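You operate a simulated robot arm through the tools that you are given. There is no shell and no other tool. Be economical: measure what you need, move in short steps, check, and stop when the job is done.

Carry out the task below with a simulated robot arm. There is one attempt and no reset: what you move stays moved.

TASK
Put one of the paper rolls from the top of the press bench on top of the small board there.
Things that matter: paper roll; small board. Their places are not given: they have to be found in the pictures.

It is judged by the outcome, as a careful person would: the job done as asked, and still so three seconds after it is handed in. It fails if anything else is knocked over, pushed out of place, dropped, spilled or broken.

THE ROBOT
A 6-joint arm with a two-finger parallel gripper, fixed in place. Base frame: the origin is at the foot of the arm, x ahead of it, y to its left, z up; the work surface is at about z = 800. Lengths are in mm, angles in degrees, forces in N, time in s.
With the tool pointing down near the work surface it reaches from about 240 to 640 mm from the base axis. Its first joint turns from -66.0 to 66.0 degrees. Payload 2.7 kg.
Tool frame: the origin (TCP) lies between the finger pads and is the grasp point; the fingertips stand 23 mm ahead of it; z points along the fingers, y is the line along which they close. The gripper opens to 94 mm. The fingers are 38 mm wide and 10 mm thick; the gripper's body (54 by 96 mm) begins 39 mm behind the TCP.
Orientation is that of the tool frame in the base frame, as a unit quaternion [x, y, z, w]. With the fingers straight down and closing along the base's y, the tool's x points along the base's -x, its y along +y and its z along -z.

THE INTERFACE
- The arm moves only by the tool send_rows. Its argument "plan" is a list of rows, each a list of 6 numbers: the shift along the tool's x, y, z in units of 400 mm (1.0 is 400 mm), then the turn, a rotation vector about the tool's x, y, z in units of 60 degrees (1.0 is 60 degrees). In form: [[tx, ty, tz, rx, ry, rz], ...]. A call has 1 to 20 rows; each row is the pose to reach, as a shift and turn from the pose commanded when the call began, along the tool's axes at that moment. "fingers" is the finger opening in mm, from 0 to 94, set as the call begins (left out, the last holds). A call with a number of a shift or a turn outside -1 to 1 is refused whole. A row lasts 0.2 s, in which the tool goes at most 50 mm and 8.6 degrees; a call with a longer step from one row to the next is refused whole, and so is a gripper value outside its range. A pose out of reach is approached as far as the arm can. The call stops where the force on the tool passes 40 N (or 10 N more than at its start, if that is more) or the arm is blocked; 0.2 s more then pass. The fingers move at their own pace (about 45 mm/s each) and stop on an object; they squeeze with about 20 N. The grip force told is the motor's: it shows also when the fingers shut on nothing. Time passes only in rows, and 0.2 s behind the last, so rows that repeat a pose let the fingers close. It gives the time, the measured TCP pose, the force on the tool (base axes), the opening and the grip force at its end, in the units of the frame above (readings bear some noise).
- Cameras (640 x 400 px; columns grow to the right, rows downward): "scene" is fixed at [75.6, -442.4, 1408]; the picture's right is [0.69, -0.73, 0.00], its down [-0.47, -0.44, -0.77] and it looks along [0.56, 0.53, -0.64] (base axes); focal length 337 px, centre (320, 200). "wrist" rides on the gripper at [-39, 0, -44] in the tool frame; the picture's right is [0.00, -1.00, 0.00], its down [0.97, 0.00, -0.24] and it looks along [0.24, 0.00, 0.97] (tool axes); focal length 218 px, centre (320, 200).
- snapshot(camera): a new picture of that camera. No time passes.
- pixel_to_xyz(camera, pixels): there is no depth. For up to 12 entries [column, row, z] of the newest picture of that camera ("zoom" is the newest enlarged one), the place [x, y] in the base frame at which the ray of that pixel passes the height z, good to about 2 mm, but the place of the scene camera against the robot may be out by one fixed shift of up to 18 mm in any direction. No time passes.
- close_up(camera, box): a new picture of the part [left, top, right, bottom] of that camera's present view, enlarged. No time passes.
- sign_off(): hands the job in; it is judged then, once.

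Work in short steps. Measure before you move; look again where a grasp or a placing could have gone wrong, and mend it. You have 60 turns and 30 pictures in all, the two below and enlarged ones among them. Open the gripper and draw the arm clear of the work before you hand the job in, unless the task says otherwise; then end with one line.

The tools are called after "Emit:" as a command line: name --pt "numbers of a row" for each row, then --argument value for the rest, lists and objects as JSON in quotes. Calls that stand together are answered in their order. send_rows: Moves the arm, as the interface text tells. Its arguments: {"type":"object","properties":{"plan":{"type":"array","items":{"type":"array","items":{"type":"number"}}},"fingers":{"type":"number"}},"required":["plan"]} The other tools are called the same way: snapshot (camera) takes a picture; pixel_to_xyz (camera, pixels) gives the place at which the rays of pixels pass given heights; close_up (camera, box) takes an enlarged picture of a part of a camera's view; sign_off () hands the job in.

At the start:

```text
time_s: 0.0
tool_pos: [360.4, -0.4, 1054.7]
tool_rot: [0.0, 1.0, 0.0, 0.0]
wrist_force: [-0.4, -0.2, -0.3]
finger_gap: 94.1
grip_force: 0.0
```

scene: 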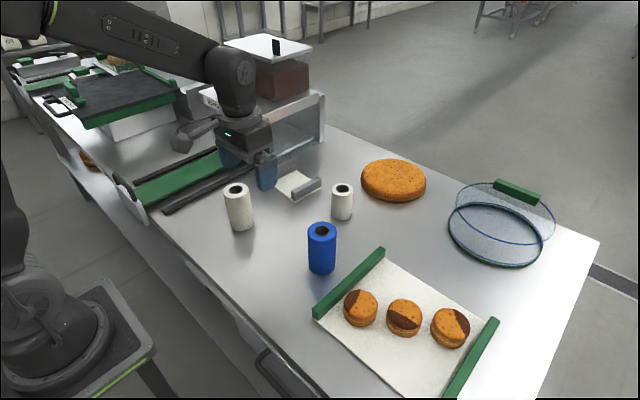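
wrist: 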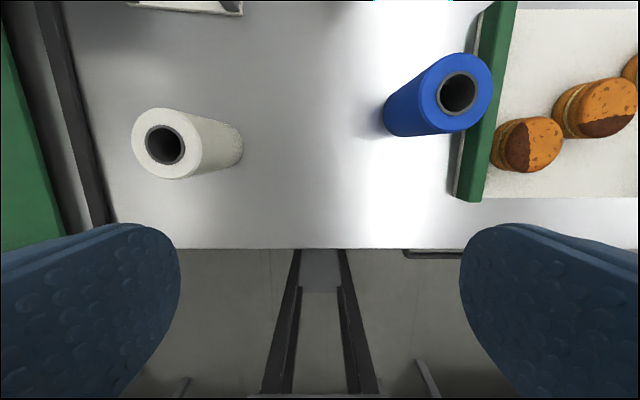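

I see white rolls at about (238,207) and (342,201), a blue roll at (321,248), and a small white item at (298,185). I'll enlarge these areas to tell which is which.

Emit:
close_up --camera "scene" --box '[200, 130, 400, 280]'

Emit:
close_up --camera "scene" --box '[0, 20, 340, 230]'

```text
2.67 times, centred on (300, 205) of scene
```

zoom: 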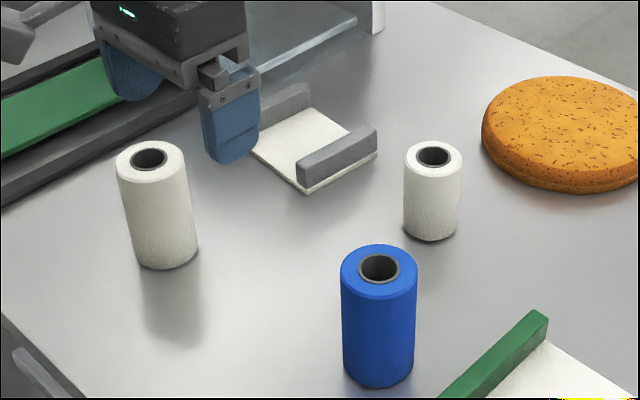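

```text
1.88 times, centred on (170, 125) of scene
```

zoom: 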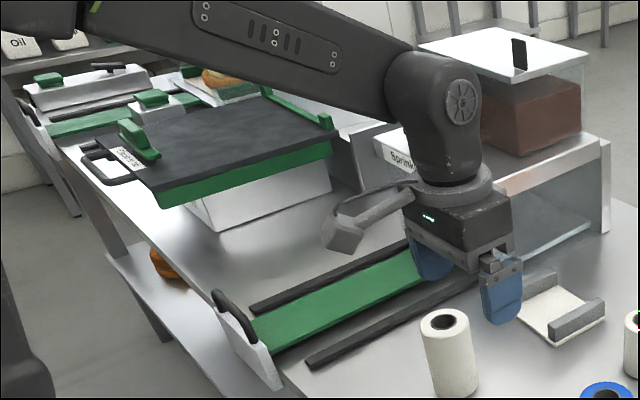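

The small board looks to be the white plate with two grey rails at (298,185). I'll measure the rolls and the board.

Emit:
pixel_to_xyz --camera "scene" --pixels '[[275, 186, 805], [295, 202, 805], [321, 188, 805], [292.5, 185.5, 805], [342, 216, 800], [342, 187, 860], [242, 225, 800], [236, 189, 880], [320, 268, 800], [321.5, 230, 880]]'

Emit:
pixel_to_xyz --camera "wrist" --pixels '[[165, 145, 880], [165, 145, 890], [458, 93, 880], [243, 150, 800], [390, 130, 800]]'

```text
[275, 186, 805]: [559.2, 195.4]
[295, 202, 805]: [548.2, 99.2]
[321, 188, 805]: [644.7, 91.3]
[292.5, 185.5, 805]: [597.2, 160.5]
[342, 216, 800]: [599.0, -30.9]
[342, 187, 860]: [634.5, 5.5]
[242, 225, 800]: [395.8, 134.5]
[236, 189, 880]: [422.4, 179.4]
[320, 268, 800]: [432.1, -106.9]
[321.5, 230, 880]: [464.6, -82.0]
```

```text
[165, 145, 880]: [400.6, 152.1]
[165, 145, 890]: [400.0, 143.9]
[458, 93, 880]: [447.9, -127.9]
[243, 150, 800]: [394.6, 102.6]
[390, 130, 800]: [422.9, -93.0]
```

I'll move the wrist camera over the large white roll and the board, staying at the same height.

Emit:
send_rows --pt "-0.05 0.07 0 0 0 0" --pt "-0.1 0.14 0 0 0 0" --pt "-0.15 0.21 0 0 0 0" --pt "-0.2 0.28 0 0 0 0" --pt "-0.2 0.28 0 0 0 0"

Emit:
snapshot --camera "wrist"

```text
time_s: 1.2
tool_pos: [440.2, 111.6, 1053.9]
tool_rot: [0.0, 1.0, 0.0, 0.0]
wrist_force: [-1.0, -0.5, -0.7]
finger_gap: 94.2
grip_force: 0.1
```

```text
25 pictures are left
```

wrist: 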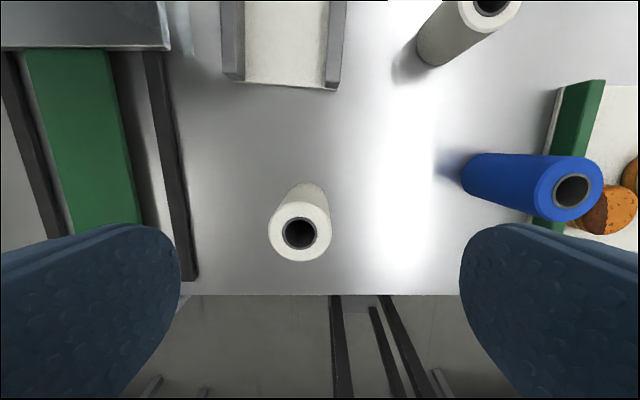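

Emit:
pixel_to_xyz --camera "wrist" --pixels '[[300, 232, 870], [300, 232, 880], [300, 232, 890], [300, 232, 900], [270, 228, 880], [332, 228, 880], [306, 182, 800], [247, 80, 805], [326, 88, 805], [221, 75, 805], [338, 90, 805]]'

Emit:
close_up --camera "wrist" --box '[200, 0, 360, 100]'

```text
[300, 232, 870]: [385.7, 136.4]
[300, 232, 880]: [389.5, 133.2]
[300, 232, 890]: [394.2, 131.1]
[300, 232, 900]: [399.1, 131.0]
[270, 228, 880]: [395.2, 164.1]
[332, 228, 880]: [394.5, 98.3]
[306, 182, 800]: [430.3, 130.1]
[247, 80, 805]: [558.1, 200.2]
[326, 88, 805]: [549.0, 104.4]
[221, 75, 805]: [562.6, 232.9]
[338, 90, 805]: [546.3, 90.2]
```

```text
4.00 times, centred on (280, 50) of wrist
```

zoom: 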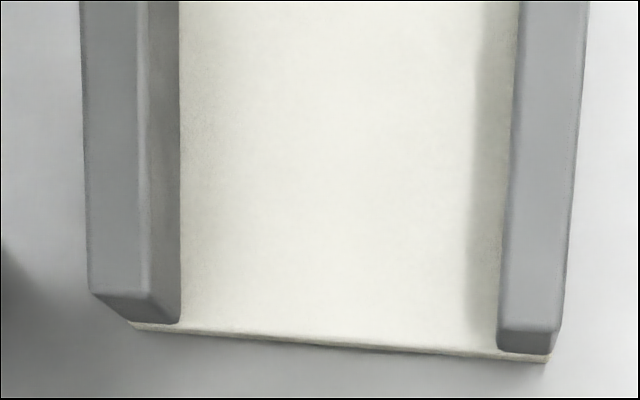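

Triangulating the roll top at (300,232) with the first view puts it near (399,130,~903), about 59 mm across. The board's clear width between the rails is about 95 mm. I'll move over the roll, go partway down and check.

Emit:
send_rows --pt "0.05 0.023 0 0 0 0" --pt "0.103 0.046 0 0 0 0" --pt "0.103 0.046 0.06 0 0 0" --pt "0.103 0.046 0.12 0 0 0" --pt "0.103 0.046 0.18 0 0 0" --pt "0.103 0.046 0.23 0 0 0" --pt "0.103 0.046 0.23 0 0 0" --fingers 94

Emit:
snapshot --camera "wrist"

Emit:
snapshot --camera "scene"

```text
time_s: 2.8
tool_pos: [398.3, 130.1, 962.1]
tool_rot: [0.0, 1.0, 0.0, 0.0]
wrist_force: [0.0, -0.7, 0.7]
finger_gap: 94.0
grip_force: 0.0
```

```text
23 pictures are left
```

wrist: 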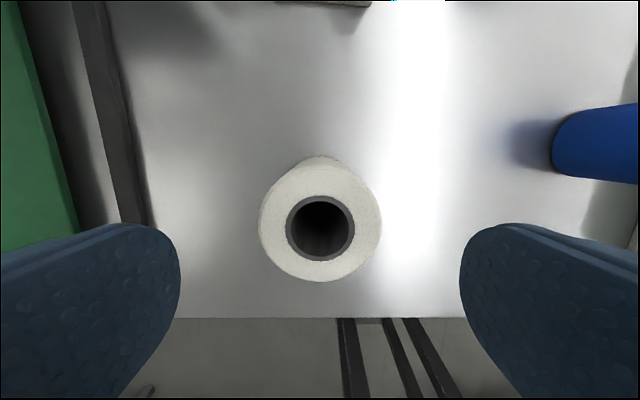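

```text
22 pictures are left
```

scene: 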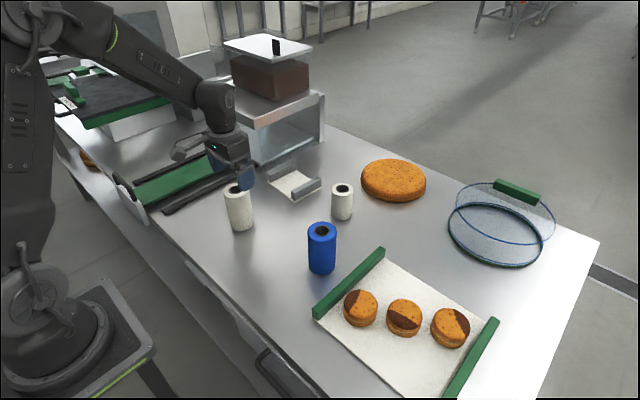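

Emit:
pixel_to_xyz --camera "wrist" --pixels '[[320, 223, 880], [320, 223, 890], [320, 223, 903], [259, 223, 903], [381, 223, 903], [259, 223, 885], [381, 223, 885], [320, 157, 800]]'

Emit:
close_up --camera "scene" --box '[200, 110, 360, 240]'

```text
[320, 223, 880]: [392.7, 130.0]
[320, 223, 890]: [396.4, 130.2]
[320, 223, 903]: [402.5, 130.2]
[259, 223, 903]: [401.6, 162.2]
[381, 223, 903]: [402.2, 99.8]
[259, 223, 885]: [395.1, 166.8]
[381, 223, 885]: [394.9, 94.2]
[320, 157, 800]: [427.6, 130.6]
```

```text
3.08 times, centred on (280, 175) of scene
```

zoom: 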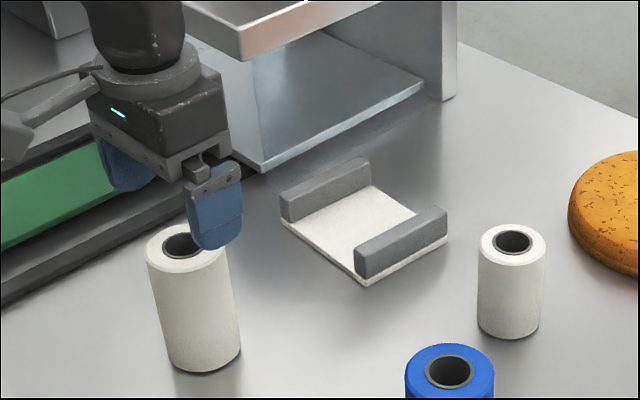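

The roll is centred under the tool. I'll descend to z≈872, which keeps the body above the roll top, then close.

Emit:
send_rows --pt "0 0 0.06 0 0 0" --pt "0 0 0.12 0 0 0" --pt "0 0 0.18 0 0 0" --pt "0 0 0.22 0 0 0" --pt "0 0 0.22 0 0 0"

Emit:
send_rows --pt "0 0 0 0 0 0" --pt "0 0 0 0 0 0" --pt "0 0 0 0 0 0" --pt "0 0 0 0 0 0" --pt "0 0 0 0 0 0" --fingers 40

Emit:
pixel_to_xyz --camera "scene" --pixels '[[262, 165, 800], [253, 126, 900], [268.5, 175.5, 805], [295, 201.5, 805], [321, 188, 805], [239, 193, 890]]'

```text
time_s: 4.0
tool_pos: [399.6, 130.6, 874.4]
tool_rot: [0.0, 1.0, 0.0, 0.001]
wrist_force: [-0.2, 0.3, 0.1]
finger_gap: 94.1
grip_force: 0.0
```

```text
time_s: 5.2
tool_pos: [399.5, 128.9, 875.8]
tool_rot: [0.0, 1.0, 0.0, 0.0]
wrist_force: [0.7, -0.4, 0.3]
finger_gap: 58.9
grip_force: 20.0
```

```text
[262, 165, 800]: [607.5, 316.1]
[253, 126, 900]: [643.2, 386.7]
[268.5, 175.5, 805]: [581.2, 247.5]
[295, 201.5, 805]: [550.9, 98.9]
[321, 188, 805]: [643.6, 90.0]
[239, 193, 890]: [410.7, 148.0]
```

Gripped at 58.9 mm. I'll lift 100 mm and move partway toward the board, then measure it with the wrist camera.

Emit:
send_rows --pt "0 0 -0.04 0 0 0" --pt "0 0 -0.1 0 0 0" --pt "0 0 -0.18 0 0 0" --pt "0 0 -0.25 0 0 0" --pt "-0.08 0.02 -0.25 0 0 0" --pt "-0.16 0.04 -0.25 0 0 0" --pt "-0.25 0.05 -0.25 0 0 0" --pt "-0.25 0.05 -0.25 0 0 0"

Emit:
snapshot --camera "wrist"

```text
time_s: 7.0
tool_pos: [499.2, 150.1, 974.7]
tool_rot: [0.0, 1.0, 0.0, 0.001]
wrist_force: [-0.6, 0.4, -1.9]
finger_gap: 59.0
grip_force: 20.1
```

```text
20 pictures are left
```

wrist: 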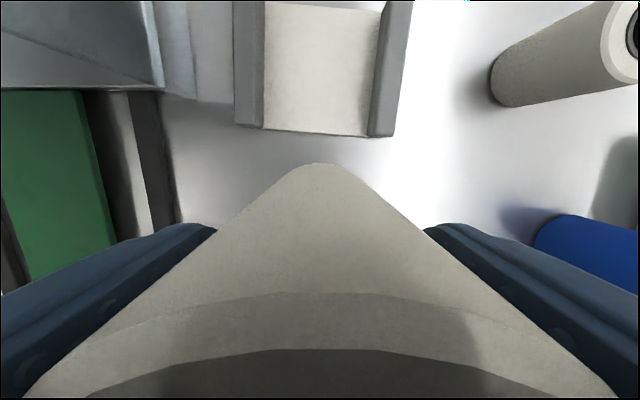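

Emit:
pixel_to_xyz --camera "wrist" --pixels '[[265, 128, 805], [367, 136, 805], [266, 1, 805], [379, 11, 805], [236, 124, 825], [264, 127, 805], [393, 137, 805], [163, 88, 900], [163, 88, 950], [410, 2, 825], [305, 167, 872]]'

Emit:
close_up --camera "wrist" --box '[200, 0, 440, 150]'

```text
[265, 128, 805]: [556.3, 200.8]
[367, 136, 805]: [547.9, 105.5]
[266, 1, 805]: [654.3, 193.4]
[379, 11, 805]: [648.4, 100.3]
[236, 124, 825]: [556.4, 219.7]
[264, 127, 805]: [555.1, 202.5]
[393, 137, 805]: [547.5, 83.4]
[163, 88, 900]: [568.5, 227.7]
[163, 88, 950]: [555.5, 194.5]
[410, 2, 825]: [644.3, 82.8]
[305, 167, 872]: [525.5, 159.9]
```

```text
2.67 times, centred on (320, 75) of wrist
```

zoom: 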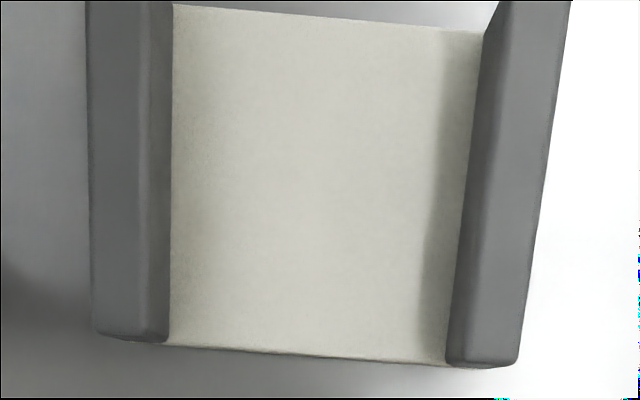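

The board's inner area spans x≈552–651 and y≈102–200, so its centre is about (601,150). I'll check in the scene view that the arm clears the shelf beside it before going further.

Emit:
close_up --camera "scene" --box '[130, 30, 370, 240]'

```text
1.90 times, centred on (250, 135) of scene
```

zoom: 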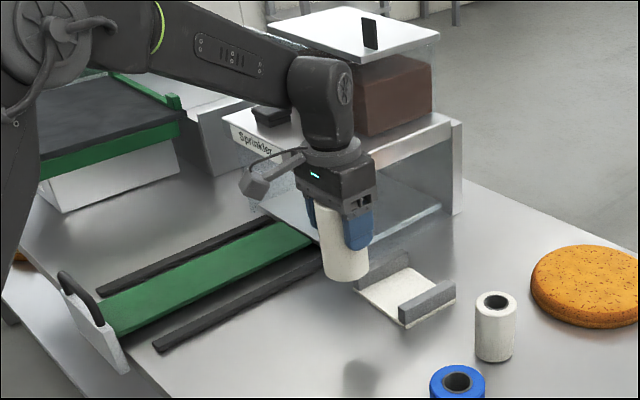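

The tool is clear of the shelf, whose edge is at y≈300. I'll move over the board centre and descend to about 10 mm above it.

Emit:
send_rows --pt "-0.08 0 0 0 0 0" --pt "-0.16 0 0 0 0 0" --pt "-0.245 0 0 0 0 0" --pt "-0.245 0 0 0 0 0" --pt "-0.245 0 0.06 0 0 0" --pt "-0.245 0 0.12 0 0 0" --pt "-0.245 0 0.17 0 0 0" --pt "-0.245 0 0.2 0 0 0" --pt "-0.245 0 0.2 0 0 0"

Emit:
close_up --camera "scene" --box '[210, 90, 370, 230]'

Emit:
snapshot --camera "wrist"

```text
time_s: 9.0
tool_pos: [597.0, 149.8, 894.0]
tool_rot: [-0.001, 1.0, 0.0, 0.0]
wrist_force: [-1.2, -0.4, -1.2]
finger_gap: 59.1
grip_force: 20.1
```

```text
2.86 times, centred on (290, 160) of scene
```

zoom: 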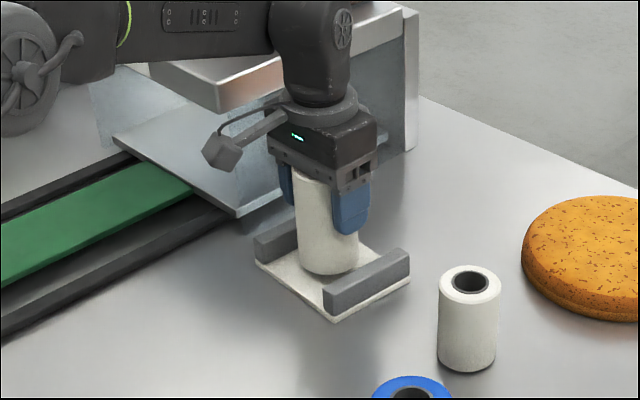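

```text
16 pictures are left
```

wrist: 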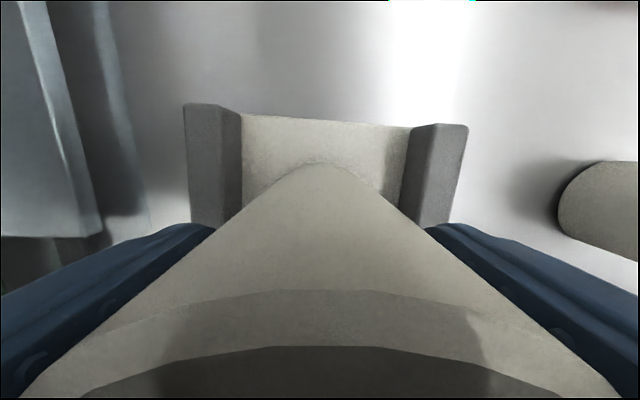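

The roll is over the board between the rails. I'll lower it in 1–2 mm steps until it touches.

Emit:
send_rows --pt "0 0 0.01 0 0 0" --pt "0 0 0.018 0 0 0" --pt "0 0 0.022 0 0 0" --pt "0 0 0.026 0 0 0" --pt "0 0 0.03 0 0 0" --pt "0 0 0.03 0 0 0"

```text
time_s: 10.4
tool_pos: [597.8, 149.3, 883.2]
tool_rot: [0.0, 1.0, 0.0, -0.001]
wrist_force: [-0.1, 0.6, -0.9]
finger_gap: 59.1
grip_force: 19.9
```

Emit:
send_rows --pt "0 0 0.002 0 0 0" --pt "0 0 0.004 0 0 0" --pt "0 0 0.006 0 0 0" --pt "0 0 0.006 0 0 0"

```text
time_s: 11.4
tool_pos: [596.7, 149.6, 881.0]
tool_rot: [0.001, 1.0, -0.001, 0.002]
wrist_force: [-3.0, -1.4, 10.2]
finger_gap: 59.1
grip_force: 19.8
```

A 10 N upward force shows the roll is touching the board. I'll release it and wait, then raise straight up.

Emit:
send_rows --pt "0 0 0 0 0 0" --pt "0 0 0 0 0 0" --pt "0 0 0 0 0 0" --pt "0 0 0 0 0 0" --pt "0 0 0 0 0 0" --fingers 90

Emit:
send_rows --pt "0 0 -0.03 0 0 0" --pt "0 0 -0.1 0 0 0" --pt "0 0 -0.2 0 0 0" --pt "0 0 -0.3 0 0 0" --pt "0.1 0 -0.3 0 0 0" --pt "0.2 0 -0.3 0 0 0" --pt "0.3 0 -0.3 0 0 0" --pt "0.4 0 -0.3 0 0 0" --pt "0.4 0 -0.3 0 0 0"

Emit:
close_up --camera "scene" --box '[210, 90, 370, 230]'

Emit:
snapshot --camera "scene"

```text
time_s: 12.6
tool_pos: [596.4, 150.2, 879.9]
tool_rot: [0.0, 1.0, 0.001, -0.001]
wrist_force: [-0.4, 0.0, 0.5]
finger_gap: 89.7
grip_force: 0.1
```

```text
time_s: 14.6
tool_pos: [436.7, 149.9, 1001.1]
tool_rot: [-0.001, 1.0, 0.0, 0.0]
wrist_force: [0.0, -1.1, 0.2]
finger_gap: 90.1
grip_force: 0.1
```

```text
2.86 times, centred on (290, 160) of scene
```

zoom: 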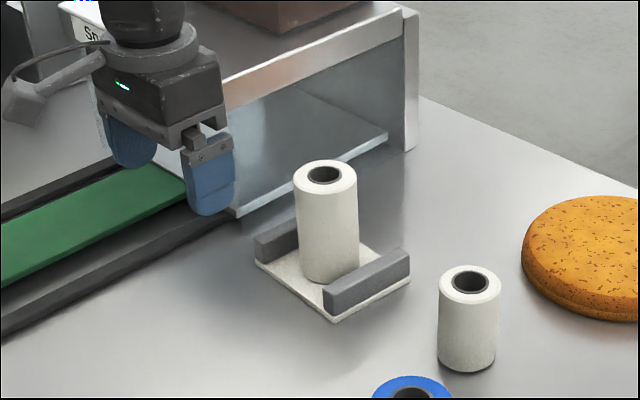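

```text
14 pictures are left
```

scene: 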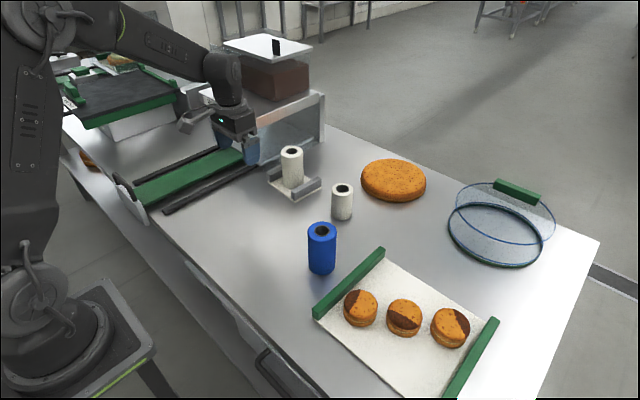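

The roll stands upright on the board between the rails. Nothing else has moved, and the gripper is open and clear, so I'm handing the job in.

Emit:
sign_off

```text
The job is handed in.
```

One white paper roll now stands upright on the small board with the grey rails, nothing else in the pictures moved, and the job is handed in.
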